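You operate a simulated robot arm through the tools that you are given. There is no shell and no other tool. Be economical: measure what you need, move in short steps, check, and stop when the job is done.

You are at the controls of a simulated robot arm. One attempt, no reset.

## Task
Dry the crumbs in the pan with the blue handle at 60 C.
Fine: hood shut before the green button; wait for the green lamp; dial off; hands off the hot plate.
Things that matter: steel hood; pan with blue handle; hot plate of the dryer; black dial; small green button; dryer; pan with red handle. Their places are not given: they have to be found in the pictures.

The check looks at the end state, three seconds after you hand in, the way a careful person would. Anything else that was tipped, shoved, dropped, spilled or broken makes it a failure.

## Robot
A 6-joint arm with a two-finger parallel gripper, fixed in place. Base frame: the origin is at the foot of the arm, x ahead of it, y to its left, z up; the work surface is at about z = 0.86. Lengths are in m, angles in degrees, forces in N, time in s.
With the tool pointing down near the work surface it reaches from about 0.26 to 0.68 m from the base axis. Its first joint turns from -66.0 to 66.0 degrees. Payload 2.9 kg.
The tool frame sits at the grasp point between the pads (the TCP): z along the fingers, y along the line on which they close. The tips reach 0.03 m beyond it. Largest opening 0.11 m; finger width 0.02, thickness 0.01; the body of the gripper, 0.048 by 0.112 m, starts 0.055 m behind the TCP.
Orientation is told as [roll, pitch, yaw] about the base's x, y, z axes, in that order, counted from this pose: with the fingers straight down and closing along the base's y, the tool's x points along the base's -x, its y along +y and its z along -z.

## Interface
- The arm moves only by the tool drive_tool. Its argument "moves" is a list of rows, each an object of numbers (a shift or turn left out is 0, a gripper value left out holds the last): "tx", "ty", "tz": the shift along the tool's x, y, z in m; "wx", "wy", "wz": the turn, a rotation vector about the tool's x, y, z in degrees; "jaw": the finger opening in m, from 0 to 0.11. In form: [{"tx": .., "ty": .., "tz": .., "wx": .., "wy": .., "wz": .., "jaw": ..}, ...]. A call has 1 to 8 rows; each row is the pose to reach, as a shift and turn from the pose commanded when the call began, along the tool's axes at that moment. Rows are played at 5 a second. More than 0.05 m and 8.6 degrees between two rows, or a gripper value outside its range, and nothing of the call is played. A pose out of reach is approached as far as the arm can. The call stops where the force on the tool passes 40 N (or 10 N more than at its start, if that is more) or the arm is blocked; 0.2 s more then pass. Each finger travels about 0.108 m/s and halts on what it meets, pressing with about 40 N; the grip force reading is that of the motor and also rises with nothing between the fingers. The clock runs only during rows and for 0.2 s after the last one: add rows that repeat a pose to give the fingers time. It gives the time, the measured TCP pose, the force on the tool (base axes), the opening and the grip force at its end, in the units of the frame above (readings bear some noise).
- Cameras (640 x 400 px; columns grow to the right, rows downward): "scene" is fixed at [0.0642, 0.4228, 1.3956]; the picture's right is [-0.88, -0.48, 0.00], its down [-0.22, 0.41, -0.89] and it looks along [0.43, -0.78, -0.46] (base axes); focal length 311 px, centre (320, 200). "wrist" rides on the gripper at [0.072, 0.017, -0.104] in the tool frame; the picture's right is [-0.23, 0.97, 0.00], its down [-0.76, -0.18, -0.62] and it looks along [-0.61, -0.14, 0.78] (tool axes); focal length 222 px, centre (320, 200).
- camera(camera): a new picture of that camera. No time passes.
- measure_at(camera, pixels): for up to 12 pixels [column, row] of the newest picture of that camera ("zoom" is the newest enlarged one), the place [x, y, z] in the base frame of the surface seen there, good to about 0.002 m. No time passes.
- close_up(camera, box): a new picture of the part [left, top, right, bottom] of that camera's present view, enlarged. No time passes.
- sign_off(): hands the job in; it is judged then, once.

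Keep the steps short. Do not move on a guess: measure, check each grasp and each placing, and mend mistakes. In all there are 80 turns and 34 pictures (those below and enlarged ones count). Leave the gripper open and the arm clear of the work at the hand-in unless told otherwise, and finish with a single line.

The tools are called after "Request:" as a command line: name --argument value ..., lists and objects as JSON in quotes. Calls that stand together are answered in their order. drive_tool: Moves the arm, as the interface text tells. Its arguments: {"type":"object","properties":{"moves":{"type":"array","items":{"type":"object","properties":{"tx":{"type":"number"},"ty":{"type":"number"},"tz":{"type":"number"},"wx":{"type":"number"},"wy":{"type":"number"},"wz":{"type":"number"},"jaw":{"type":"number"}}}}},"required":["moves"]} The other tools are called the same way: camera (camera) takes a picture; measure_at (camera, pixels) gives the place of the surface under pixels of a picture; close_up (camera, box) takes an enlarged picture of a part of a camera's view; sign_off () hands the job in.

At the start:

```text
t: 0.0
ee_pos: [0.2373, -0.2998, 1.2271]
tcp_rot: [0.0, -0.1, -0.1]
ft_force: [-0.7, 0.4, 0.2]
grip_width: 0.11
grasp_force: 0.0
```

scene: 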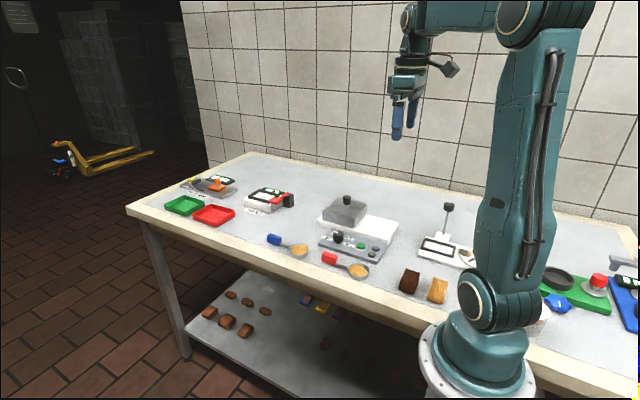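
wrist: 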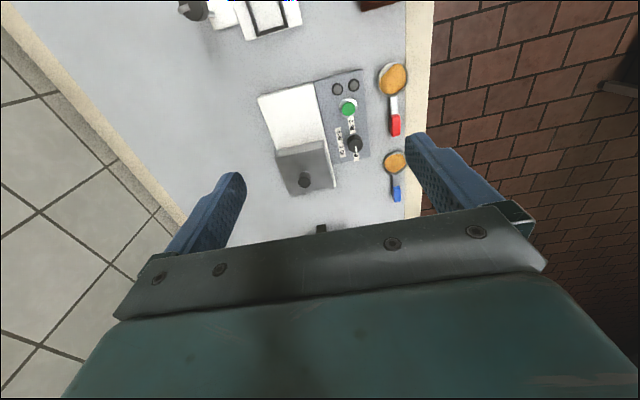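

I see the dryer around (355,230) in the scene picture, with both pans in front of it. I'll enlarge the views before measuring.

Request:
close_up --camera "scene" --box '[250, 180, 410, 290]'

Request:
close_up --camera "wrist" --box '[240, 50, 440, 220]'

```text
3.64 times, centred on (330, 235) of scene
```

zoom: 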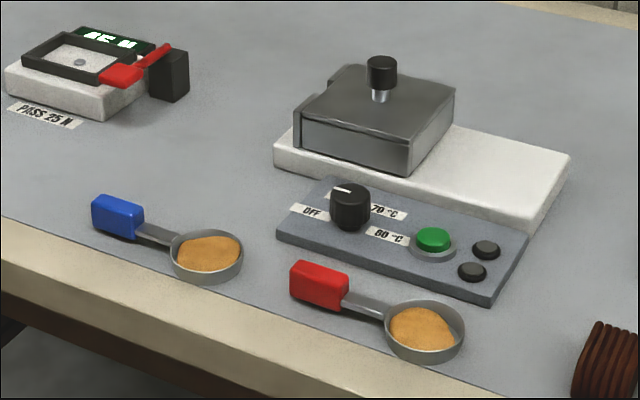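

```text
2.35 times, centred on (340, 135) of wrist
```

zoom: 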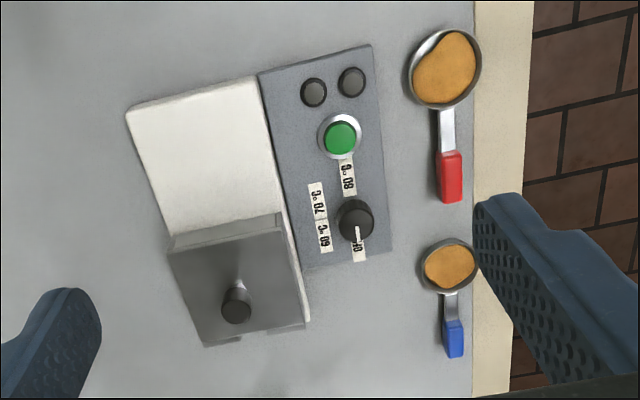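

The last zoom shows the wrist view. I'll measure the dryer, dial, button and pans in it, and get a closer look at the dial from the scene camera after that.

Request:
measure_at --camera "zoom" --pixels '[[128, 112], [255, 80], [235, 310], [205, 345], [305, 322], [172, 240], [280, 215], [200, 160], [340, 138], [355, 215], [313, 92], [350, 82]]'

Request:
measure_at --camera "zoom" --pixels '[[447, 268], [452, 305], [452, 323], [455, 355], [425, 268], [474, 262], [444, 65], [449, 175], [262, 75], [370, 48], [390, 248], [308, 268]]'

Request:
close_up --camera "wrist" --box '[320, 90, 380, 170]'

Request:
close_up --camera "scene" --box '[315, 190, 395, 265]'

```text
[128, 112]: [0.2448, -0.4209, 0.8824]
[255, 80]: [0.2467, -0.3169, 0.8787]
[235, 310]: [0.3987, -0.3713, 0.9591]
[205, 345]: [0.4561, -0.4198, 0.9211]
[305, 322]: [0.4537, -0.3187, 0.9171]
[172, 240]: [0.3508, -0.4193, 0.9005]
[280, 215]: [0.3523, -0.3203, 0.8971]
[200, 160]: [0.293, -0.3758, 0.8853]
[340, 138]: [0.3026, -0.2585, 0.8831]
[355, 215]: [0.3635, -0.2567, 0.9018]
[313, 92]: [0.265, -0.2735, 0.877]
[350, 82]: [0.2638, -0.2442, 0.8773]
```

```text
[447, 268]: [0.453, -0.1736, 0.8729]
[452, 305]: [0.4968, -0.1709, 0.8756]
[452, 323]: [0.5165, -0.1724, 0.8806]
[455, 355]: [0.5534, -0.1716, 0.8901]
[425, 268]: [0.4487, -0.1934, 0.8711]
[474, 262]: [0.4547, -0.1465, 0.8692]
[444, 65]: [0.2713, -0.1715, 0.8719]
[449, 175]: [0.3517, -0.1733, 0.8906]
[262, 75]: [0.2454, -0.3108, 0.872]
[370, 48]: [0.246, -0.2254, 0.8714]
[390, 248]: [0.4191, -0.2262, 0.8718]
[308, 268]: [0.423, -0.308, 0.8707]
```

```text
5.00 times, centred on (350, 130) of wrist
```

zoom: 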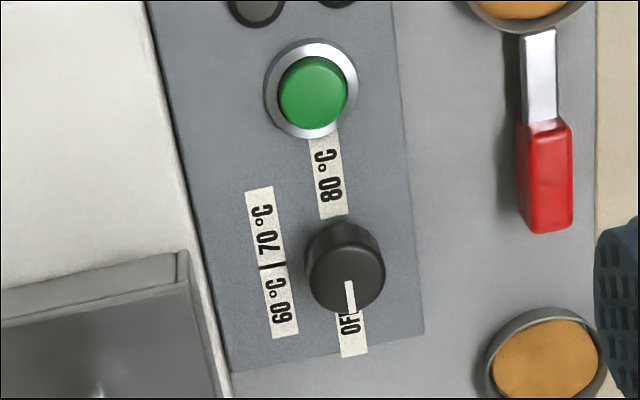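

```text
5.33 times, centred on (355, 228) of scene
```

zoom: 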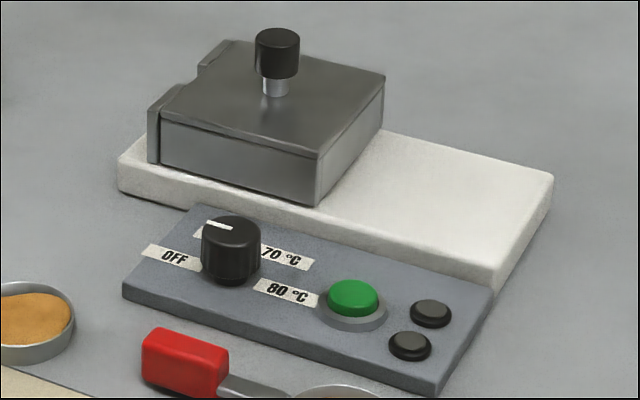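

The dial mark points at OFF, which is toward +x. 60 is next, then 70, then 80 toward -x. The steel hood sits on the +x half of the white slab, knob at (0.40,-0.37,0.96). Next I'll move above the knob.

Request:
drive_tool --moves '[{"tx": -0.04, "ty": -0.018, "tz": 0.0}, {"tx": -0.08, "ty": -0.036, "tz": 0.02}, {"tx": -0.12, "ty": -0.054, "tz": 0.05}, {"tx": -0.15, "ty": -0.066, "tz": 0.085}, {"tx": -0.163, "ty": -0.0715, "tz": 0.125}, {"tx": -0.163, "ty": -0.0715, "tz": 0.16}, {"tx": -0.163, "ty": -0.0715, "tz": 0.16}]'

Request:
camera --camera "wrist"

Request:
close_up --camera "scene" --box '[270, 130, 430, 240]'

```text
refused: row 3 steps farther than a row can; nothing moved
```

```text
27 pictures are left
```

wrist: 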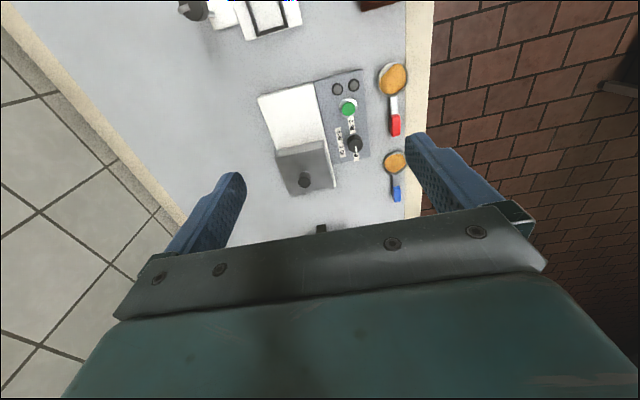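

```text
3.64 times, centred on (350, 185) of scene
```

zoom: 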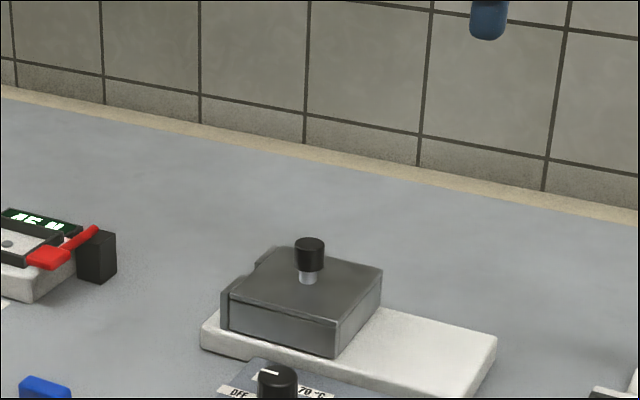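

The call was refused because one step was too long. I'll send it again with smaller steps.

Request:
drive_tool --moves '[{"tx": -0.03, "ty": -0.013, "tz": 0.02}, {"tx": -0.06, "ty": -0.026, "tz": 0.04}, {"tx": -0.09, "ty": -0.039, "tz": 0.065}, {"tx": -0.12, "ty": -0.052, "tz": 0.09}, {"tx": -0.145, "ty": -0.063, "tz": 0.115}, {"tx": -0.163, "ty": -0.0715, "tz": 0.14}, {"tx": -0.163, "ty": -0.0715, "tz": 0.16}, {"tx": -0.163, "ty": -0.0715, "tz": 0.16}]'

Request:
camera --camera "wrist"

```text
t: 1.8
ee_pos: [0.4022, -0.3718, 1.0675]
tcp_rot: [0.0, 0.0, -0.1]
ft_force: [0.0, 0.3, 0.1]
grip_width: 0.11
grasp_force: 0.1
```

```text
25 pictures are left
```

wrist: 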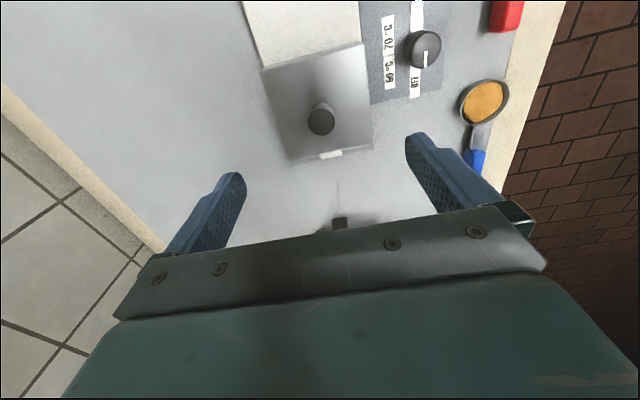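

I can see the slot at (330,154) in the hood's +x side, which is where the pan handle goes. I'll measure the knob, the hood edges and the slot.

Request:
measure_at --camera "wrist" --pixels '[[321, 122], [309, 122], [334, 122], [321, 133], [321, 110], [321, 155], [340, 153], [331, 157], [318, 159], [345, 155], [290, 160], [350, 100]]'

Request:
measure_at --camera "wrist" --pixels '[[426, 50], [484, 100], [461, 100], [508, 97], [484, 82], [484, 120], [480, 137], [475, 158], [483, 158], [474, 170], [300, 100], [322, 104]]'

```text
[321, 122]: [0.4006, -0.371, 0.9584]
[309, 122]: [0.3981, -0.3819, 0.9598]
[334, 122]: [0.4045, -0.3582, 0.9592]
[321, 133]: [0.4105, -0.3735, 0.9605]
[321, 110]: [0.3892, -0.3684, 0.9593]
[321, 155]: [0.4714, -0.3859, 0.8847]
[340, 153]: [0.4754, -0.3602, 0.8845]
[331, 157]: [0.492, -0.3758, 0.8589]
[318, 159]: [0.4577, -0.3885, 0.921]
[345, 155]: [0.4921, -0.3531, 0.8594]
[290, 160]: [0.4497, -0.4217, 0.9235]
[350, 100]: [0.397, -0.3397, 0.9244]
```

```text
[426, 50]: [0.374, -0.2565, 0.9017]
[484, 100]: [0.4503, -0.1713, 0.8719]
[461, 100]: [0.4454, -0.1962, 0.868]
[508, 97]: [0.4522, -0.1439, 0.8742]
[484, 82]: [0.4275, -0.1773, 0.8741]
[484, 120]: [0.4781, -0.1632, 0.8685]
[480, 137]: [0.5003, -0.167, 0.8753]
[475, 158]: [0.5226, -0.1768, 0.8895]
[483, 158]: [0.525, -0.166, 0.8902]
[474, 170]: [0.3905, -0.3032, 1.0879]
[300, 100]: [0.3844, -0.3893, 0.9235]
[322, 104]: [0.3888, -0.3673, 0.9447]
```

The knob is centred at (0.400,-0.370) with its top at 0.959, and the hood top is at 0.9235. I'll go down to TCP z 0.961, which leaves the fingertips 7 mm above the hood, and close on the knob.

Request:
drive_tool --moves '[{"tz": 0.03, "tx": 0.001, "ty": 0.0015, "jaw": 0.07}, {"tz": 0.06, "tx": 0.0015, "ty": 0.0015, "jaw": 0.06}, {"tz": 0.09, "tx": 0.0015, "ty": 0.0015}, {"tz": 0.1065, "tx": 0.0015, "ty": 0.0015}, {"tz": 0.1065, "tx": 0.0015, "ty": 0.0015, "jaw": 0.01}, {"tz": 0.1065, "tx": 0.0015, "ty": 0.0015}, {"tz": 0.1065, "tx": 0.0015, "ty": 0.0015}]'

```text
t: 3.4
ee_pos: [0.3987, -0.3697, 0.9587]
tcp_rot: [0.0, 0.0, 0.0]
ft_force: [-0.7, -0.3, -1.7]
grip_width: 0.0256
grasp_force: 44.5
```

The fingers hold the knob at 0.0256 m. Next I'll slide the hood gently toward -x (tool +x) for a short test.

Request:
drive_tool --moves '[{"tx": 0.01}, {"tx": 0.02}, {"tx": 0.03}, {"tx": 0.03}]'

Request:
close_up --camera "scene" --box '[280, 170, 420, 270]'

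```text
t: 4.4
ee_pos: [0.3675, -0.3696, 0.9587]
tcp_rot: [-0.1, 0.2, -0.1]
ft_force: [0.3, -12.3, -15.5]
grip_width: 0.0255
grasp_force: 45.7
```

```text
4.00 times, centred on (350, 220) of scene
```

zoom: 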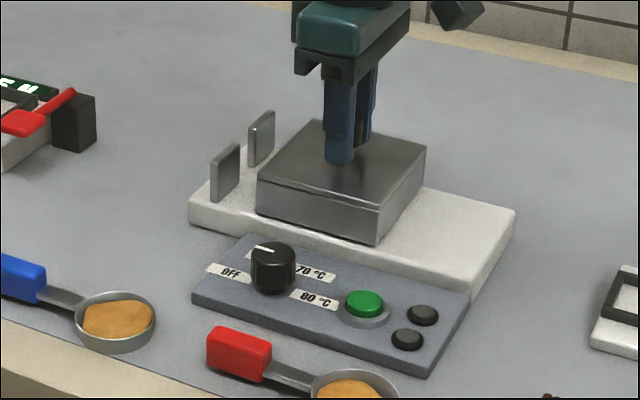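

The hood slides and the two side posts stay fixed. I'll keep sliding toward -x.

Request:
drive_tool --moves '[{"tx": 0.012}, {"tx": 0.024}, {"tx": 0.036}, {"tx": 0.048}, {"tx": 0.058}, {"tx": 0.068}, {"tx": 0.068}]'

Request:
close_up --camera "scene" --box '[280, 170, 420, 270]'

```text
t: 6.0
ee_pos: [0.2999, -0.37, 0.9588]
tcp_rot: [0.1, 0.2, -0.1]
ft_force: [0.2, -9.7, -25.9]
grip_width: 0.0253
grasp_force: 45.2
```

```text
4.00 times, centred on (350, 220) of scene
```

zoom: 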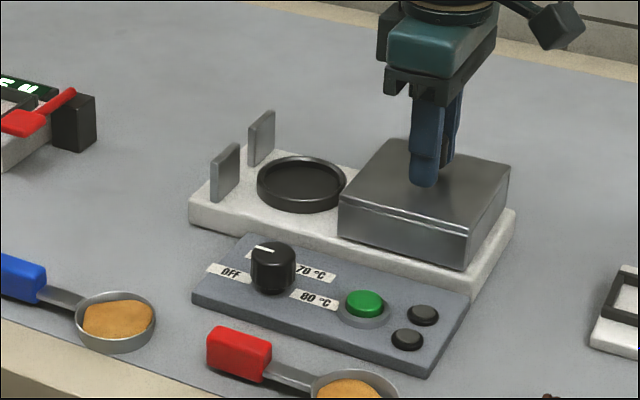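

The round hot plate is now visible at (302,184) in the zoom, though the hood's edge still just meets it. I'll measure the plate and try another 12 mm.

Request:
measure_at --camera "zoom" --pixels '[[302, 184], [262, 185], [300, 158], [303, 205], [340, 178], [345, 190], [225, 170], [262, 135], [235, 195], [250, 165]]'

Request:
drive_tool --moves '[{"tx": 0.004}, {"tx": 0.008}, {"tx": 0.012}, {"tx": 0.012}]'

```text
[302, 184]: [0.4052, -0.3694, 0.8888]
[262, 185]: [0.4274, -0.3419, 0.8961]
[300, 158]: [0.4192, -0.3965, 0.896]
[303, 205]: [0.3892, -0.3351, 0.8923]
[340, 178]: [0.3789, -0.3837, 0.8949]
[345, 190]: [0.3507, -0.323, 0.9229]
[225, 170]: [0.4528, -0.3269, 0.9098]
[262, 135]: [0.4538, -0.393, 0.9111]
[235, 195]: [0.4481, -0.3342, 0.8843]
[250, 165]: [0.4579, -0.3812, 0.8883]
```

```text
t: 7.0
ee_pos: [0.2912, -0.37, 0.9624]
tcp_rot: [-0.2, -0.4, 0.2]
ft_force: [26.1, 1.5, 8.5]
grip_width: 0.026
grasp_force: 45.5
```

The hood is against its end stop at about 0.10 m of travel and fully clears the plate. The plate is centred near (0.403,-0.368), rim at z 0.896, floor at 0.889. I'll release the knob and rise.

Request:
drive_tool --moves '[{"tx": 0.0, "jaw": 0.05}, {"jaw": 0.06}, {"jaw": 0.06}, {"tz": -0.03}, {"tz": -0.06}, {"tz": -0.1}, {"tz": -0.1}]'

```text
t: 8.6
ee_pos: [0.2862, -0.3689, 1.0616]
tcp_rot: [-0.1, 0.0, -0.1]
ft_force: [0.0, 0.0, 0.3]
grip_width: 0.0599
grasp_force: 0.1
```

Next I'll go above the blue pan handle, to about (0.534,-0.172), staying at z 1.06.

Request:
drive_tool --moves '[{"tx": -0.031, "ty": 0.0247}, {"tx": -0.062, "ty": 0.0494}, {"tx": -0.093, "ty": 0.074}, {"tx": -0.124, "ty": 0.0987}, {"tx": -0.155, "ty": 0.1234}, {"tx": -0.186, "ty": 0.148}, {"tx": -0.217, "ty": 0.1727}, {"tx": -0.248, "ty": 0.1974}]'

Request:
close_up --camera "scene" --box '[250, 190, 350, 270]'

```text
t: 10.4
ee_pos: [0.5376, -0.1704, 1.0579]
tcp_rot: [0.0, -0.1, 0.1]
ft_force: [-0.3, 0.4, 0.4]
grip_width: 0.06
grasp_force: 0.0
```

```text
5.00 times, centred on (300, 230) of scene
```

zoom: 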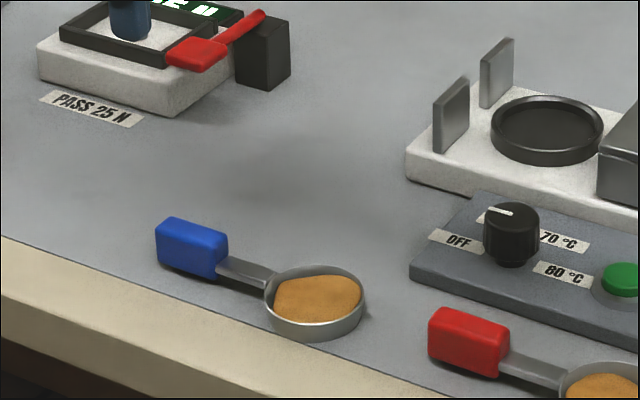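

I'll measure the blue handle, the pan and the plate rim in this zoom.

Request:
measure_at --camera "zoom" --pixels '[[192, 232], [162, 228], [223, 238], [190, 262], [180, 220], [195, 245], [250, 270], [318, 300], [270, 290], [360, 295], [325, 268], [310, 325]]'

Request:
measure_at --camera "zoom" --pixels '[[494, 130], [601, 122], [550, 97], [545, 160], [550, 130], [436, 120], [465, 110], [482, 75], [512, 70], [450, 145], [495, 100]]'

```text
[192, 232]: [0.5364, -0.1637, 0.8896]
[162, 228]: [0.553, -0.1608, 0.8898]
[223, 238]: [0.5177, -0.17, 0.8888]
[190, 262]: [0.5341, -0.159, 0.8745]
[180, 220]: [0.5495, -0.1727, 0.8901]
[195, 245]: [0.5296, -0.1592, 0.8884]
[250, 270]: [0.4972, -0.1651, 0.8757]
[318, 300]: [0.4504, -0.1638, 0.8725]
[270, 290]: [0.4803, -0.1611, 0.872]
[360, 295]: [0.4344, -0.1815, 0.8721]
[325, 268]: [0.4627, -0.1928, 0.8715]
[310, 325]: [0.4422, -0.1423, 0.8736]
```

```text
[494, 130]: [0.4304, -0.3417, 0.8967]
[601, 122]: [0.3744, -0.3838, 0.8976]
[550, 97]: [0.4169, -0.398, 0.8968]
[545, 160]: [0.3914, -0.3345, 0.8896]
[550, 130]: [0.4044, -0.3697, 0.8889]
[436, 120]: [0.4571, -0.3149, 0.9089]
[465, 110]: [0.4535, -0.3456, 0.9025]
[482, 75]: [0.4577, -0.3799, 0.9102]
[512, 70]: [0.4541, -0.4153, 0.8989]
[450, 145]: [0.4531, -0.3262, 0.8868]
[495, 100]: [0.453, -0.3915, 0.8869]
```

The handle runs from x 0.513 to 0.556, centred on y≈-0.169, z 0.874–0.890. The bowl is centred at (0.453,-0.168). I'll descend to TCP z 0.896, leaving the tips 6 mm over the table.

Request:
drive_tool --moves '[{"tz": 0.035, "ty": 0.0015}, {"tz": 0.07, "ty": 0.0015}, {"tz": 0.105, "ty": 0.0015}, {"tz": 0.135, "ty": 0.0015}, {"tz": 0.155, "ty": 0.0015}, {"tz": 0.1615, "ty": 0.0015}, {"tz": 0.1615, "ty": 0.0015}]'

Request:
close_up --camera "scene" --box '[250, 190, 350, 270]'

```text
t: 12.0
ee_pos: [0.5372, -0.171, 0.8987]
tcp_rot: [0.1, 0.1, 0.1]
ft_force: [0.0, 0.7, 0.3]
grip_width: 0.06
grasp_force: 0.1
```

```text
5.00 times, centred on (300, 230) of scene
```

zoom: 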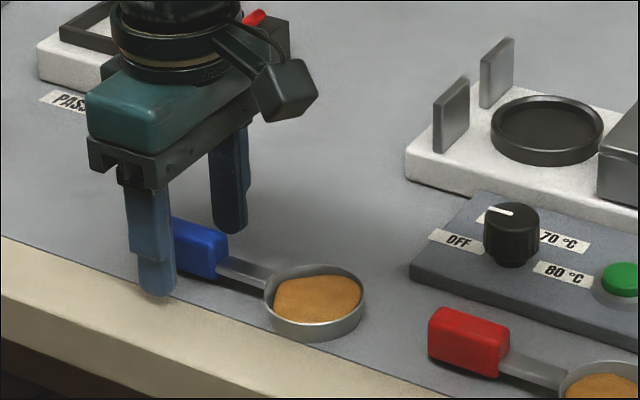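

The fingers straddle the handle. I'll close slowly so the pan isn't jolted.

Request:
drive_tool --moves '[{"jaw": 0.045}, {"jaw": 0.035}, {"jaw": 0.027}, {"jaw": 0.022}, {"jaw": 0.018}, {"jaw": 0.012}, {"jaw": 0.01}, {"jaw": 0.01}]'

Request:
drive_tool --moves '[{"tz": -0.005}, {"tz": -0.012}, {"tz": -0.02}, {"tz": -0.02}]'

Request:
close_up --camera "scene" --box '[250, 190, 350, 270]'

```text
t: 13.8
ee_pos: [0.538, -0.1715, 0.8988]
tcp_rot: [0.1, 0.0, 0.0]
ft_force: [0.0, 0.8, -0.1]
grip_width: 0.0169
grasp_force: 40.0
```

```text
t: 14.8
ee_pos: [0.5388, -0.1698, 0.9174]
tcp_rot: [-0.1, 0.0, 0.1]
ft_force: [-0.2, 0.2, -0.2]
grip_width: 0.017
grasp_force: 40.3
```

```text
5.00 times, centred on (300, 230) of scene
```

zoom: 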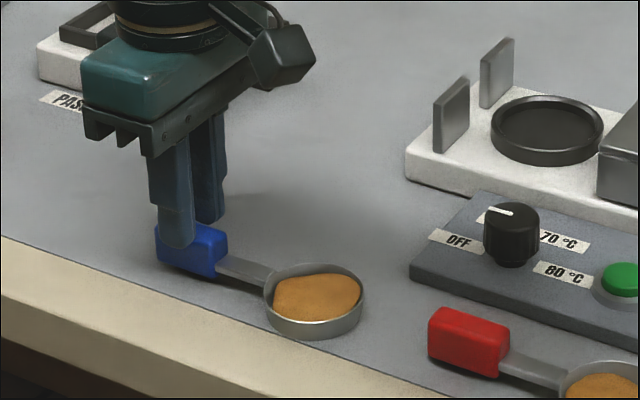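

The pan seems to sit where it was, at rows 225–338. I'll measure to see whether it lifted or slipped.

Request:
measure_at --camera "zoom" --pixels '[[210, 235], [225, 240], [205, 262], [250, 270], [315, 300], [268, 290], [362, 295], [313, 336], [185, 243]]'

```text
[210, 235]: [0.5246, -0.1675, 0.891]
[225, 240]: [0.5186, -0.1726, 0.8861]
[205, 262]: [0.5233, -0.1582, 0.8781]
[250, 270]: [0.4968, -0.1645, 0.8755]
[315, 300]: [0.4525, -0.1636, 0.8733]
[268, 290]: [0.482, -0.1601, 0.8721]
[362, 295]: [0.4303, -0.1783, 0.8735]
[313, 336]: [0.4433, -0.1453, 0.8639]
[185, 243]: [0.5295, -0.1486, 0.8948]
```

The fingers slipped up off the handle and the pan hasn't moved. I'll open, go lower to TCP 0.893 with tips about 3 mm over the table, and grip again.

Request:
drive_tool --moves '[{"jaw": 0.03}, {"jaw": 0.04}, {"jaw": 0.04}, {"tz": 0.01, "ty": 0.001}, {"tz": 0.018, "ty": 0.001}, {"tz": 0.022, "ty": 0.001}, {"tz": 0.0245, "ty": 0.001}, {"tz": 0.0245, "ty": 0.001}]'

```text
t: 16.6
ee_pos: [0.5377, -0.1696, 0.8936]
tcp_rot: [0.0, 0.1, -0.1]
ft_force: [-0.2, -0.2, -0.5]
grip_width: 0.0402
grasp_force: 0.1
```

Request:
drive_tool --moves '[{"jaw": 0.03}, {"jaw": 0.022}, {"jaw": 0.01}, {"jaw": 0.0}, {"jaw": 0.0}, {"jaw": 0.0}]'

Request:
drive_tool --moves '[{"tz": -0.003}, {"tz": -0.006}, {"tz": -0.009}, {"tz": -0.012}, {"tz": -0.012}]'

Request:
close_up --camera "scene" --box '[250, 190, 350, 270]'

```text
t: 18.0
ee_pos: [0.5373, -0.1689, 0.8929]
tcp_rot: [0.0, 0.1, 0.0]
ft_force: [-0.2, -1.0, -1.0]
grip_width: 0.0173
grasp_force: 40.0
```

```text
t: 19.2
ee_pos: [0.5367, -0.1703, 0.9064]
tcp_rot: [0.0, 0.1, 0.1]
ft_force: [0.9, 0.1, -0.6]
grip_width: 0.0174
grasp_force: 40.1
```

```text
5.00 times, centred on (300, 230) of scene
```

zoom: 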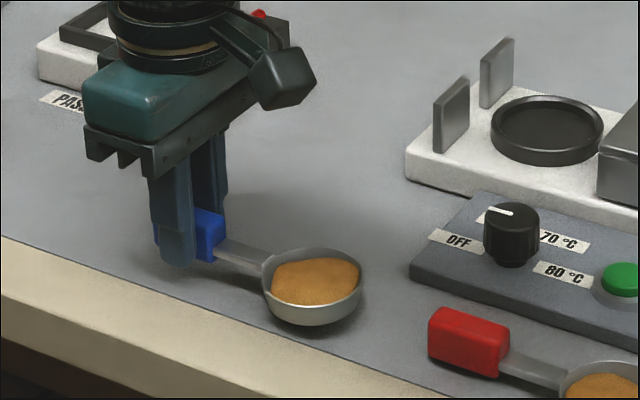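

The pan has lifted this time, with its shadow visible below the bowl. I'll check that it is level.

Request:
measure_at --camera "zoom" --pixels '[[250, 257], [225, 245], [266, 275], [359, 280], [315, 285], [325, 250], [308, 309], [215, 218], [205, 255]]'

Request:
drive_tool --moves '[{"tz": -0.01}, {"tz": -0.025}, {"tz": -0.04}, {"tz": -0.055}, {"tz": -0.055}]'

Request:
close_up --camera "scene" --box '[250, 170, 350, 250]'

```text
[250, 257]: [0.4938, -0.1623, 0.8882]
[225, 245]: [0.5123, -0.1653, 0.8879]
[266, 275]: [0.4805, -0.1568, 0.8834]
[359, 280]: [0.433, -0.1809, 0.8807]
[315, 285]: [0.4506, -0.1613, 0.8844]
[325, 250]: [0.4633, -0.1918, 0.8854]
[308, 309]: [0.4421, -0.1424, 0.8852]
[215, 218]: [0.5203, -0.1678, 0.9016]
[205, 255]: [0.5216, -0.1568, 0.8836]
```

```text
t: 20.4
ee_pos: [0.5355, -0.1693, 0.961]
tcp_rot: [-0.1, 0.0, 0.0]
ft_force: [-0.2, -0.8, 0.1]
grip_width: 0.0173
grasp_force: 39.7
```

```text
5.00 times, centred on (300, 210) of scene
```

zoom: 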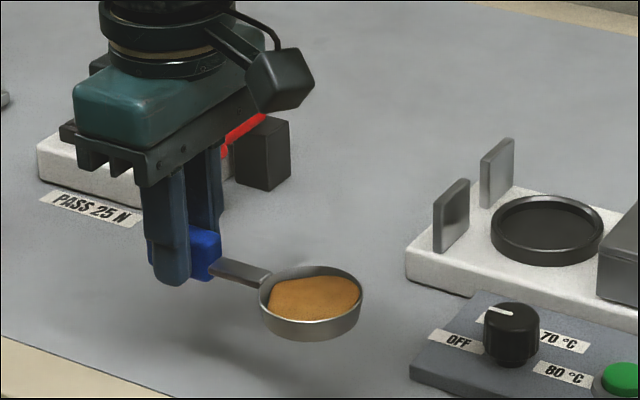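

The pan is level and held firmly. I'll carry it over the plate, with TCP target about (0.486,-0.368) and z raised to 0.976 so it clears the posts (tops at about 0.92).

Request:
drive_tool --moves '[{"tz": -0.015}, {"tz": -0.015, "tx": 0.008, "ty": -0.033}, {"tz": -0.015, "tx": 0.017, "ty": -0.066}, {"tz": -0.015, "tx": 0.025, "ty": -0.1}, {"tz": -0.015, "tx": 0.033, "ty": -0.133}, {"tz": -0.015, "tx": 0.042, "ty": -0.166}, {"tz": -0.015, "tx": 0.05, "ty": -0.1985}, {"tz": -0.015, "tx": 0.05, "ty": -0.1985}]'

Request:
close_up --camera "scene" --box '[290, 160, 390, 240]'

```text
t: 22.2
ee_pos: [0.4873, -0.3678, 0.9752]
tcp_rot: [0.0, 0.1, 0.0]
ft_force: [-0.9, 0.4, -1.7]
grip_width: 0.0173
grasp_force: 40.3
```

```text
5.00 times, centred on (340, 200) of scene
```

zoom: 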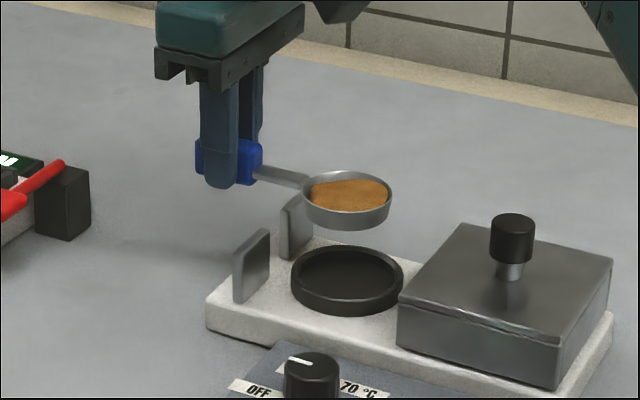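

The pan hangs over the plate. I'll measure the bowl rim, handle and plate rim to line it up.

Request:
measure_at --camera "zoom" --pixels '[[305, 190], [389, 188], [345, 172], [345, 212], [348, 195], [280, 177], [255, 170], [260, 160]]'

Request:
measure_at --camera "zoom" --pixels '[[293, 276], [401, 274], [350, 248], [340, 302], [348, 280], [236, 278], [267, 262], [283, 228], [262, 235], [282, 240]]'

```text
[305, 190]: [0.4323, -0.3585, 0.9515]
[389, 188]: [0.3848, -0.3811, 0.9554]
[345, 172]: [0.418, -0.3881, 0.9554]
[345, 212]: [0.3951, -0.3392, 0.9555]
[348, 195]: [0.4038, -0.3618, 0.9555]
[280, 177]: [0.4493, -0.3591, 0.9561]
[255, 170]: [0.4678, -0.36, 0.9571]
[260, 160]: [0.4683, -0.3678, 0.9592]
```

```text
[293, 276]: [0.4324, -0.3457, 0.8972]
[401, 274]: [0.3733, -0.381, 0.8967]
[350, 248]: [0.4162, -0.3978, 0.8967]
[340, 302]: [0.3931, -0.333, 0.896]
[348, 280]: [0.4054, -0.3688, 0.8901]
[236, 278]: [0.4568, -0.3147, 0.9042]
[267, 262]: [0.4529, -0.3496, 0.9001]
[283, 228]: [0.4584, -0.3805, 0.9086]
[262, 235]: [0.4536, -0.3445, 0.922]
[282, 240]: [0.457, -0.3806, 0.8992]
```

The bowl centre is about 3.5 mm too far in +x and 2 mm too far in -y. I'll correct that and lower about 53 mm slowly onto the plate floor.

Request:
drive_tool --moves '[{"tx": 0.0035, "ty": 0.002, "tz": 0.0}, {"tx": 0.0035, "ty": 0.002, "tz": 0.012}, {"tx": 0.0035, "ty": 0.002, "tz": 0.024}, {"tx": 0.0035, "ty": 0.002, "tz": 0.034}, {"tx": 0.0035, "ty": 0.002, "tz": 0.042}, {"tx": 0.0035, "ty": 0.002, "tz": 0.047}, {"tx": 0.0035, "ty": 0.002, "tz": 0.047}]'

Request:
close_up --camera "scene" --box '[290, 170, 390, 250]'

```text
t: 23.8
ee_pos: [0.4822, -0.3655, 0.9297]
tcp_rot: [0.0, 0.0, 0.0]
ft_force: [0.0, -1.2, 10.0]
grip_width: 0.0177
grasp_force: 40.2
```

```text
5.00 times, centred on (340, 210) of scene
```

zoom: 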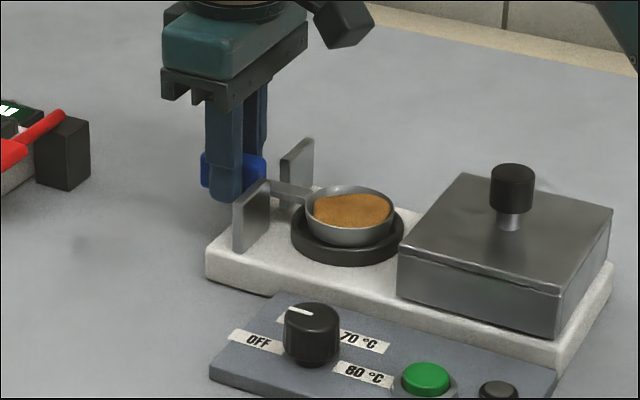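

There's 10 N upward, so something is touching. I'll measure how the bowl sits relative to the plate.

Request:
measure_at --camera "zoom" --pixels '[[308, 205], [393, 204], [350, 188], [350, 230], [350, 210], [290, 188], [345, 243], [294, 228], [402, 224], [345, 258], [262, 165]]'

Request:
close_up --camera "wrist" --box '[200, 0, 480, 180]'

```text
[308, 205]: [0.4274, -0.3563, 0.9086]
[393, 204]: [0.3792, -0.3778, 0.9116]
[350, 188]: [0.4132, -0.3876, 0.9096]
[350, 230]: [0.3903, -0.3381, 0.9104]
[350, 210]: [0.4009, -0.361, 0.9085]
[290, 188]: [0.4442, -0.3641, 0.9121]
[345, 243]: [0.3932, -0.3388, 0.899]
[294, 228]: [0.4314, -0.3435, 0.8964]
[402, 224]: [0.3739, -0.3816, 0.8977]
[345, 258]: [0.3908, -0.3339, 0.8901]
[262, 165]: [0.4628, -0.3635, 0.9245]
```

```text
2.22 times, centred on (340, 90) of wrist
```

zoom: 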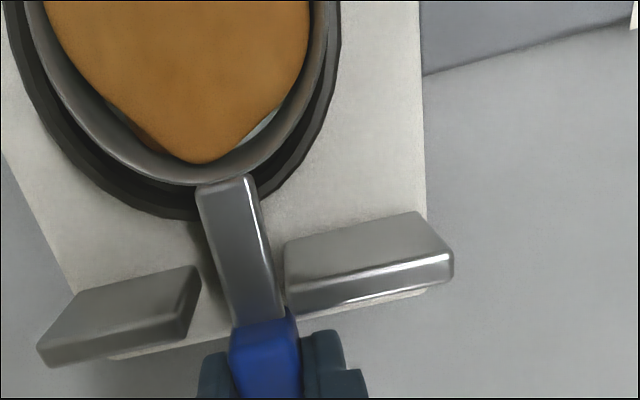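

In the wrist zoom the neck is close to the +y post and well away from the other one. I'll measure the slot and neck here.

Request:
measure_at --camera "zoom" --pixels '[[195, 275], [185, 335], [290, 245], [290, 290], [205, 230], [262, 225], [272, 290], [232, 290], [250, 320], [265, 345], [190, 300], [300, 300]]'

Request:
measure_at --camera "zoom" --pixels '[[100, 150], [200, 175], [300, 100], [50, 60], [150, 200], [40, 130], [325, 110], [180, 150], [272, 187], [310, 140]]'

```text
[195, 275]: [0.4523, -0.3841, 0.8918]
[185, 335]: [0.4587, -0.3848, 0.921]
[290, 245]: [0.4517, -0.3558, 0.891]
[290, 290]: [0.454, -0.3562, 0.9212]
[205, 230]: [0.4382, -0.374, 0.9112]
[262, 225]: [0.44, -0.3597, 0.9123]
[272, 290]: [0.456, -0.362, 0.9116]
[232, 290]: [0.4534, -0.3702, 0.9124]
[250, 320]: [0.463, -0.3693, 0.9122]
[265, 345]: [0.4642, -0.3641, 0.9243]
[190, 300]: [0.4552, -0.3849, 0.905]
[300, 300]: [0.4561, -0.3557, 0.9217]
```

```text
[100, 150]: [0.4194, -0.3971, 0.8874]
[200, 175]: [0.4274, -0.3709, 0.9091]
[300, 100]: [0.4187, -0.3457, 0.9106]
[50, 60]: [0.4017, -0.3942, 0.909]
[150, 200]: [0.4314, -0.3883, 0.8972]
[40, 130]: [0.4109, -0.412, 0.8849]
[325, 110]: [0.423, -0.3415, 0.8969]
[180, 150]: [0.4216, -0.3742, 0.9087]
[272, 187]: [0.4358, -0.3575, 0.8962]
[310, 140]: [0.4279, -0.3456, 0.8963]
```

The slot spans y -0.3845 to -0.3555, so its centre is -0.370, which matches the knob axis. The neck is at -0.366. The bowl rim is at z 0.910, so the bowl is resting on the plate's edge about 4 mm off-centre. I'll lift 10 mm, shift -4 mm in y, and lower again.

Request:
drive_tool --moves '[{"tz": -0.006}, {"tz": -0.01}, {"tz": -0.01, "ty": -0.004}, {"tz": -0.004, "ty": -0.004}, {"tz": 0.0, "ty": -0.004}, {"tz": 0.0035, "ty": -0.004}, {"tz": 0.0065, "ty": -0.004}, {"tz": 0.0065, "ty": -0.004}]'

Request:
close_up --camera "wrist" --box '[200, 0, 480, 180]'

```text
t: 25.6
ee_pos: [0.4833, -0.3692, 0.9233]
tcp_rot: [-0.1, -0.1, 0.1]
ft_force: [8.4, -1.5, 2.9]
grip_width: 0.0171
grasp_force: 40.2
```

```text
2.22 times, centred on (340, 90) of wrist
```

zoom: 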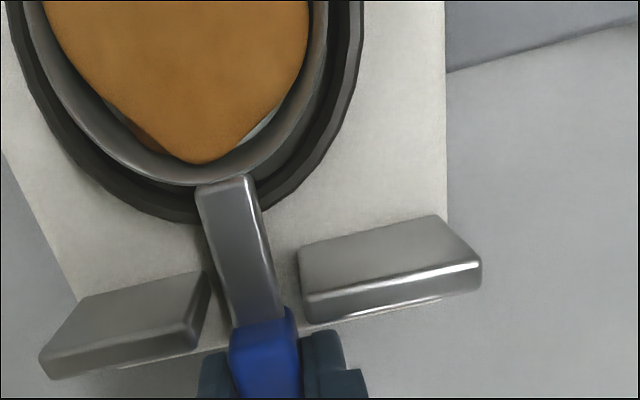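

The pan went 6 mm lower and the neck is now centred in the slot. The 8 N along +x means the bowl presses the plate's -x rim a little. I'll check the heights.

Request:
measure_at --camera "zoom" --pixels '[[200, 175], [300, 100], [50, 60], [230, 230], [205, 230], [262, 225], [205, 300], [298, 290], [100, 180], [340, 100]]'

Request:
drive_tool --moves '[{"tx": -0.0015}, {"tx": -0.0015, "tz": 0.001}, {"tx": -0.0015, "tz": 0.002}, {"tx": -0.0015, "tz": 0.002}]'

Request:
close_up --camera "scene" --box '[290, 170, 390, 250]'

```text
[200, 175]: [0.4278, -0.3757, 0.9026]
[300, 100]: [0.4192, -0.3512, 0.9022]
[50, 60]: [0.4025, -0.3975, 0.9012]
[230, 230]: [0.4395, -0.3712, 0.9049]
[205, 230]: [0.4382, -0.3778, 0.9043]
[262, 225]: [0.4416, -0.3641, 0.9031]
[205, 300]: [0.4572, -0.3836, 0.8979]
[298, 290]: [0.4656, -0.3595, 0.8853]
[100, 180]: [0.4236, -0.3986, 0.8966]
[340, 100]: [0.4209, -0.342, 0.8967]
```

```text
t: 26.6
ee_pos: [0.4838, -0.3701, 0.9221]
tcp_rot: [-0.1, 0.0, -0.2]
ft_force: [-6.3, 0.2, 15.2]
grip_width: 0.0169
grasp_force: 39.8
```

```text
5.00 times, centred on (340, 210) of scene
```

zoom: 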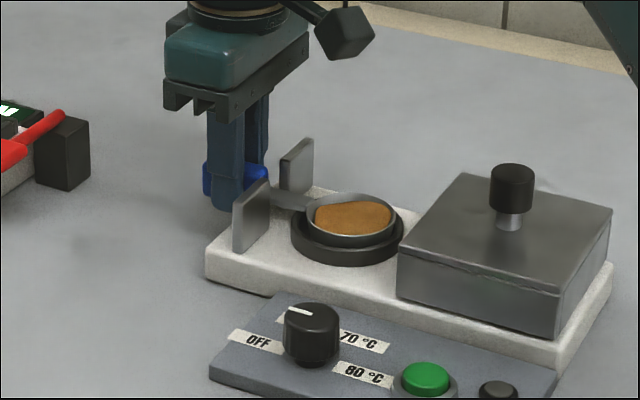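

The bowl rim is at z 0.902, so its bottom is on the plate floor. I'll ease off the press, open gently, and rise straight up.

Request:
drive_tool --moves '[{"tz": -0.0015, "tx": 0.0007}, {"tz": -0.0015, "tx": 0.0007, "jaw": 0.03}, {"tz": -0.0015, "tx": 0.0007, "jaw": 0.045}, {"tz": -0.0015, "tx": 0.0007, "jaw": 0.05}, {"tz": -0.02}, {"tz": -0.06}, {"tz": -0.1}, {"tz": -0.14}]'

Request:
close_up --camera "scene" --box '[290, 170, 390, 250]'

```text
t: 28.4
ee_pos: [0.485, -0.3697, 1.0617]
tcp_rot: [0.1, 0.2, 0.0]
ft_force: [0.1, 0.1, 0.3]
grip_width: 0.05
grasp_force: 0.0
```

```text
5.00 times, centred on (340, 210) of scene
```

zoom: 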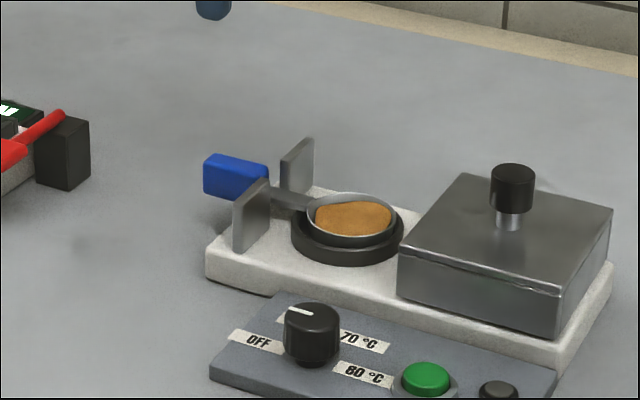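

The pan rests in the plate with its handle through the slot. I'll measure whether it is level and where the hood knob is now.

Request:
measure_at --camera "zoom" --pixels '[[309, 212], [396, 218], [350, 195], [355, 238], [235, 165], [262, 172], [490, 180], [535, 180], [512, 170], [512, 205]]'

```text
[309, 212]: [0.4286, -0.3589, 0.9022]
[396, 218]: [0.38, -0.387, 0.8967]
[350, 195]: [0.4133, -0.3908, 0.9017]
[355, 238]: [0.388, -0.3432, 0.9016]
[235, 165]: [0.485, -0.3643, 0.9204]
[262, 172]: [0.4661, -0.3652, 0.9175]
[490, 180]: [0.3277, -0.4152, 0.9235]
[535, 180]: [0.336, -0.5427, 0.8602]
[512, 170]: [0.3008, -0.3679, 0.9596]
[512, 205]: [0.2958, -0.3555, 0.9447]
```

The pan is level, with its rim at 0.902 all round. The knob is at about (0.299,-0.370). I'll move above it.

Request:
drive_tool --moves '[{"tx": 0.035}, {"tx": 0.07}, {"tx": 0.105}, {"tx": 0.14}, {"tx": 0.17}, {"tx": 0.1855}, {"tx": 0.1855, "tz": 0.02}, {"tx": 0.1855, "tz": 0.02}]'

Request:
drive_tool --moves '[{"tz": 0.03}, {"tz": 0.06}, {"tz": 0.082}, {"tz": 0.082}, {"tz": 0.082, "jaw": 0.03}, {"tz": 0.082, "jaw": 0.01}, {"tz": 0.082}, {"tz": 0.082}]'

```text
t: 30.2
ee_pos: [0.2988, -0.3698, 1.0421]
tcp_rot: [0.0, -0.1, 0.0]
ft_force: [-0.2, 0.4, -0.8]
grip_width: 0.0499
grasp_force: 0.0
```

```text
t: 32.0
ee_pos: [0.2987, -0.3702, 0.9575]
tcp_rot: [-0.1, 0.0, -0.1]
ft_force: [1.3, -6.9, -4.2]
grip_width: 0.0255
grasp_force: 45.2
```

The fingers hold the knob at 0.0255. I'll slide the hood toward +x to shut it.

Request:
drive_tool --moves '[{"tx": -0.013}, {"tx": -0.026}, {"tx": -0.039}, {"tx": -0.052}, {"tx": -0.065}, {"tx": -0.078}, {"tx": -0.088}, {"tx": -0.093}]'

Request:
drive_tool --moves '[{"tx": -0.003}, {"tx": -0.006}, {"tx": -0.009}, {"tx": -0.01}, {"tx": -0.01}]'

Request:
close_up --camera "scene" --box '[290, 170, 390, 250]'

```text
t: 33.8
ee_pos: [0.392, -0.3708, 0.9585]
tcp_rot: [0.1, 0.2, 0.1]
ft_force: [-0.8, -4.4, -15.8]
grip_width: 0.0257
grasp_force: 45.0
```

```text
t: 35.0
ee_pos: [0.4003, -0.3706, 0.9575]
tcp_rot: [0.0, 0.1, -0.1]
ft_force: [-11.8, -9.7, -20.6]
grip_width: 0.0256
grasp_force: 44.6
```

```text
5.00 times, centred on (340, 210) of scene
```

zoom: 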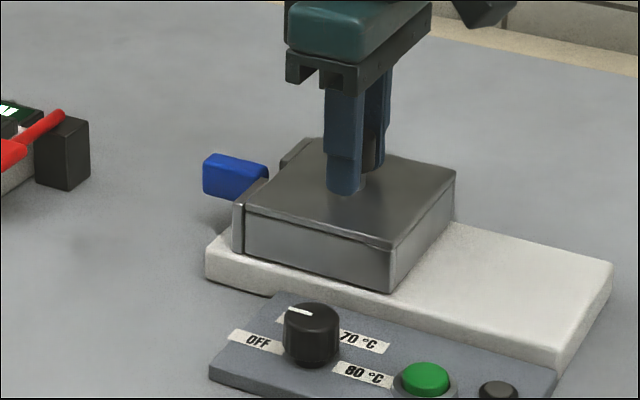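

The hood is flush against the posts, its +x stop is felt, and the handle is undisturbed. I'll measure the dial, then release and rise.

Request:
measure_at --camera "zoom" --pixels '[[311, 318], [287, 318], [337, 318], [311, 305], [311, 332], [311, 366], [300, 311], [290, 308], [310, 314], [285, 318], [425, 376]]'

Request:
drive_tool --moves '[{"tx": 0.001, "jaw": 0.04}, {"tx": 0.001, "jaw": 0.055}, {"tx": 0.001, "jaw": 0.055}, {"tz": -0.03}, {"tz": -0.06}, {"tz": -0.08}, {"tz": -0.08}]'

Request:
close_up --camera "wrist" --box '[220, 0, 540, 200]'

```text
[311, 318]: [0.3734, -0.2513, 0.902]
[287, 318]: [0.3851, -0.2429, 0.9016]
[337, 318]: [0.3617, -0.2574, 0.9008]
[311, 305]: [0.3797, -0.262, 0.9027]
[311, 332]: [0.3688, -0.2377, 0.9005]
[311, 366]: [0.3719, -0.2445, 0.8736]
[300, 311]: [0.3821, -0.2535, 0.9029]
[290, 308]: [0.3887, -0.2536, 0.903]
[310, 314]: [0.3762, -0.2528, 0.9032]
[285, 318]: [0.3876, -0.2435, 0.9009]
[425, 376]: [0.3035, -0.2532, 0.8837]
```

```text
t: 36.6
ee_pos: [0.4033, -0.3696, 1.0399]
tcp_rot: [0.1, 0.2, 0.0]
ft_force: [0.2, -0.1, 0.8]
grip_width: 0.055
grasp_force: 0.1
```

```text
2.00 times, centred on (380, 100) of wrist
```

zoom: 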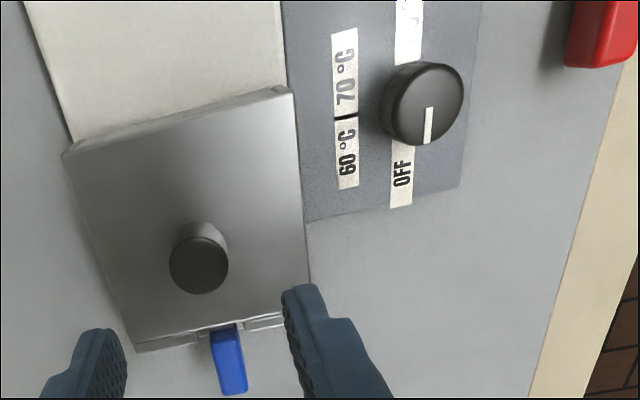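

I can see the labels clearly now. I'll measure the dial centre and the label centres to get the 60 °C angle.

Request:
measure_at --camera "zoom" --pixels '[[428, 98], [464, 98], [386, 105], [425, 65], [428, 110], [426, 140], [346, 150], [345, 75], [402, 172], [345, 117], [410, 20], [424, 144]]'

Request:
measure_at --camera "zoom" --pixels '[[410, 64], [450, 70], [400, 130], [450, 132], [463, 90], [402, 205], [345, 187], [344, 30], [400, 148]]'

```text
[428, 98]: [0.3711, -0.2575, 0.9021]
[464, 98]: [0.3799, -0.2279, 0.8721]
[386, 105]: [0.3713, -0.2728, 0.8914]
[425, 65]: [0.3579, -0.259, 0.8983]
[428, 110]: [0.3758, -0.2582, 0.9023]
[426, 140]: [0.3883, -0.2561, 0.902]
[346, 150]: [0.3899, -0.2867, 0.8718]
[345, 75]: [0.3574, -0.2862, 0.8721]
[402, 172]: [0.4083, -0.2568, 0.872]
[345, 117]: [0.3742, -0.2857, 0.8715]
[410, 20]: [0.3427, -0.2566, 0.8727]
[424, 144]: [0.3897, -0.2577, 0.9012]
```

```text
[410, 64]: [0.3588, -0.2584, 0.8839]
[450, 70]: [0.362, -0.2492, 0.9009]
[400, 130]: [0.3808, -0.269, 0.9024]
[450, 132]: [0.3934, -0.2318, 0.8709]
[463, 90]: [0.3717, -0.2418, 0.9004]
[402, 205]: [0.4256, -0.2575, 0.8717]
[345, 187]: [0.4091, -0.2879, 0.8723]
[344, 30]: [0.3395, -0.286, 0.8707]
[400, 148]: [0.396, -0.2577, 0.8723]
```

The dial is centred at (0.374,-0.257) with radius 0.016. OFF is at 0°, and 60 °C is 60° clockwise seen from above, which is +60° about the tool's z. I'll move above the dial.

Request:
drive_tool --moves '[{"tx": 0.008, "ty": 0.03}, {"tx": 0.015, "ty": 0.06}, {"tx": 0.022, "ty": 0.09}, {"tx": 0.028, "ty": 0.1127}, {"tx": 0.028, "ty": 0.1127, "tz": 0.03}, {"tx": 0.028, "ty": 0.1127, "tz": 0.06}, {"tx": 0.028, "ty": 0.1127, "tz": 0.06}]'

```text
t: 38.2
ee_pos: [0.3734, -0.2568, 0.9791]
tcp_rot: [0.0, -0.1, -0.1]
ft_force: [-0.7, 0.3, 0.2]
grip_width: 0.055
grasp_force: 0.0
```

I'm over the dial at z 0.979. I'll descend to TCP z 0.911, with tips 9 mm above the panel, and close.

Request:
drive_tool --moves '[{"tz": 0.025}, {"tz": 0.05}, {"tz": 0.068}, {"tz": 0.068}, {"tz": 0.068, "jaw": 0.04}, {"tz": 0.068, "jaw": 0.034}, {"tz": 0.068, "jaw": 0.02}, {"tz": 0.068, "jaw": 0.02}]'

```text
t: 40.0
ee_pos: [0.3743, -0.2564, 0.9099]
tcp_rot: [0.0, 0.1, 0.0]
ft_force: [1.5, 2.0, -3.2]
grip_width: 0.0315
grasp_force: 45.7
```

The dial is gripped at 0.0315. I'll turn it +60° about the tool's z in 7.5° rows.

Request:
drive_tool --moves '[{"wz": 7.5}, {"wz": 15}, {"wz": 22.5}, {"wz": 30}, {"wz": 37.5}, {"wz": 45}, {"wz": 52.5}, {"wz": 60}]'

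Request:
close_up --camera "scene" --box '[290, 180, 400, 270]'

```text
t: 41.8
ee_pos: [0.3742, -0.2569, 0.9087]
tcp_rot: [0.1, 0.1, -59.9]
ft_force: [11.3, 18.9, -27.0]
grip_width: 0.0317
grasp_force: 45.2
```

```text
4.44 times, centred on (345, 225) of scene
```

zoom: 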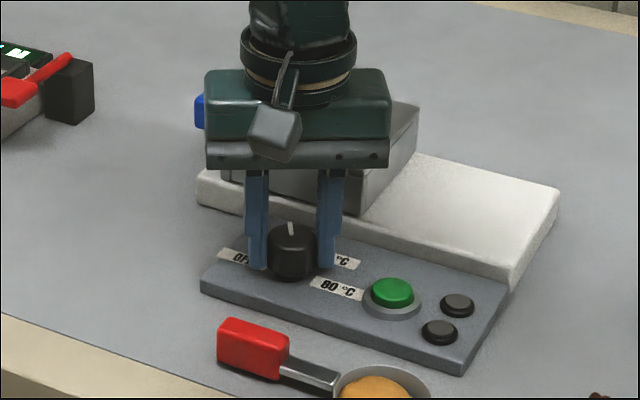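

The dial mark now points at 60 °C. I'll open and rise, then look.

Request:
drive_tool --moves '[{"jaw": 0.04}, {"jaw": 0.05}, {"jaw": 0.05}, {"tz": -0.03}, {"tz": -0.06}, {"tz": -0.08}, {"tz": -0.08}]'

Request:
close_up --camera "scene" --box '[315, 190, 395, 265]'

```text
t: 43.4
ee_pos: [0.3741, -0.2593, 0.9922]
tcp_rot: [0.0, 0.0, -60.0]
ft_force: [-0.4, 0.0, -0.5]
grip_width: 0.0502
grasp_force: 0.2
```

```text
5.33 times, centred on (355, 228) of scene
```

zoom: 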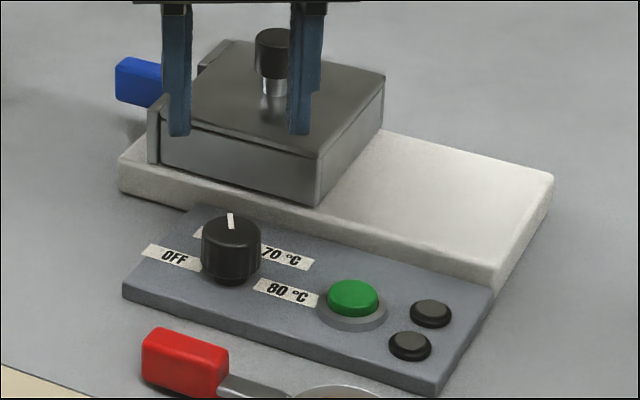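

The mark stands on 60 °C. I'll measure the mark and the green button.

Request:
measure_at --camera "zoom" --pixels '[[230, 216], [232, 228], [231, 222], [353, 293], [330, 296], [377, 294], [353, 282], [353, 310], [322, 312], [384, 312]]'

```text
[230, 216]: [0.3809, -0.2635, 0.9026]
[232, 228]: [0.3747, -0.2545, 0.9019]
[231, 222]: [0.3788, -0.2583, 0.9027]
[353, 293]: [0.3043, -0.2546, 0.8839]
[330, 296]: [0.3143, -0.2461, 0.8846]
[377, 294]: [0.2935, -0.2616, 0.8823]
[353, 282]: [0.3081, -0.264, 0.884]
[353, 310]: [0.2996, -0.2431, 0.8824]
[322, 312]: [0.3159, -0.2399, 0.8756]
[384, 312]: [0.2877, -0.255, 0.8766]
```

The 60 °C setting is confirmed. The button is centred at (0.3035,-0.256), top at 0.884. I'll close the jaws, move above it and stop with the tips about 14 mm over it.

Request:
drive_tool --moves '[{"tx": 0.0185, "ty": -0.03, "jaw": 0.02}, {"tx": 0.037, "ty": -0.06, "jaw": 0.0}, {"tx": 0.037, "ty": -0.06, "jaw": 0.0}, {"tx": 0.037, "ty": -0.06, "tz": 0.03}, {"tx": 0.037, "ty": -0.06, "tz": 0.06}, {"tx": 0.037, "ty": -0.06, "tz": 0.06}]'

```text
t: 44.8
ee_pos: [0.3052, -0.2533, 0.9328]
tcp_rot: [-0.1, 0.0, -60.0]
ft_force: [0.8, 0.1, -0.6]
grip_width: 0.0
grasp_force: 38.0
```

I'm above the button. I'll press down slowly and come back up.

Request:
drive_tool --moves '[{"tz": 0.01}, {"tz": 0.016}, {"tz": 0.019}, {"tz": 0.021}, {"tz": 0.023}]'

Request:
close_up --camera "scene" --box '[315, 190, 395, 265]'

```text
t: 46.0
ee_pos: [0.3032, -0.2548, 0.9084]
tcp_rot: [-0.1, 0.0, -60.1]
ft_force: [-0.1, 3.8, 6.9]
grip_width: 0.0
grasp_force: 37.5
```

```text
5.33 times, centred on (355, 228) of scene
```

zoom: 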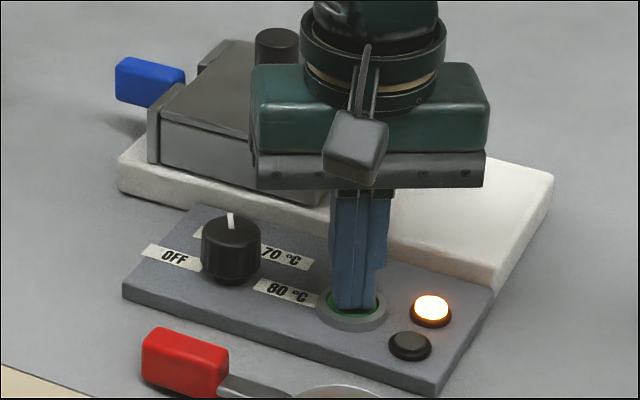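

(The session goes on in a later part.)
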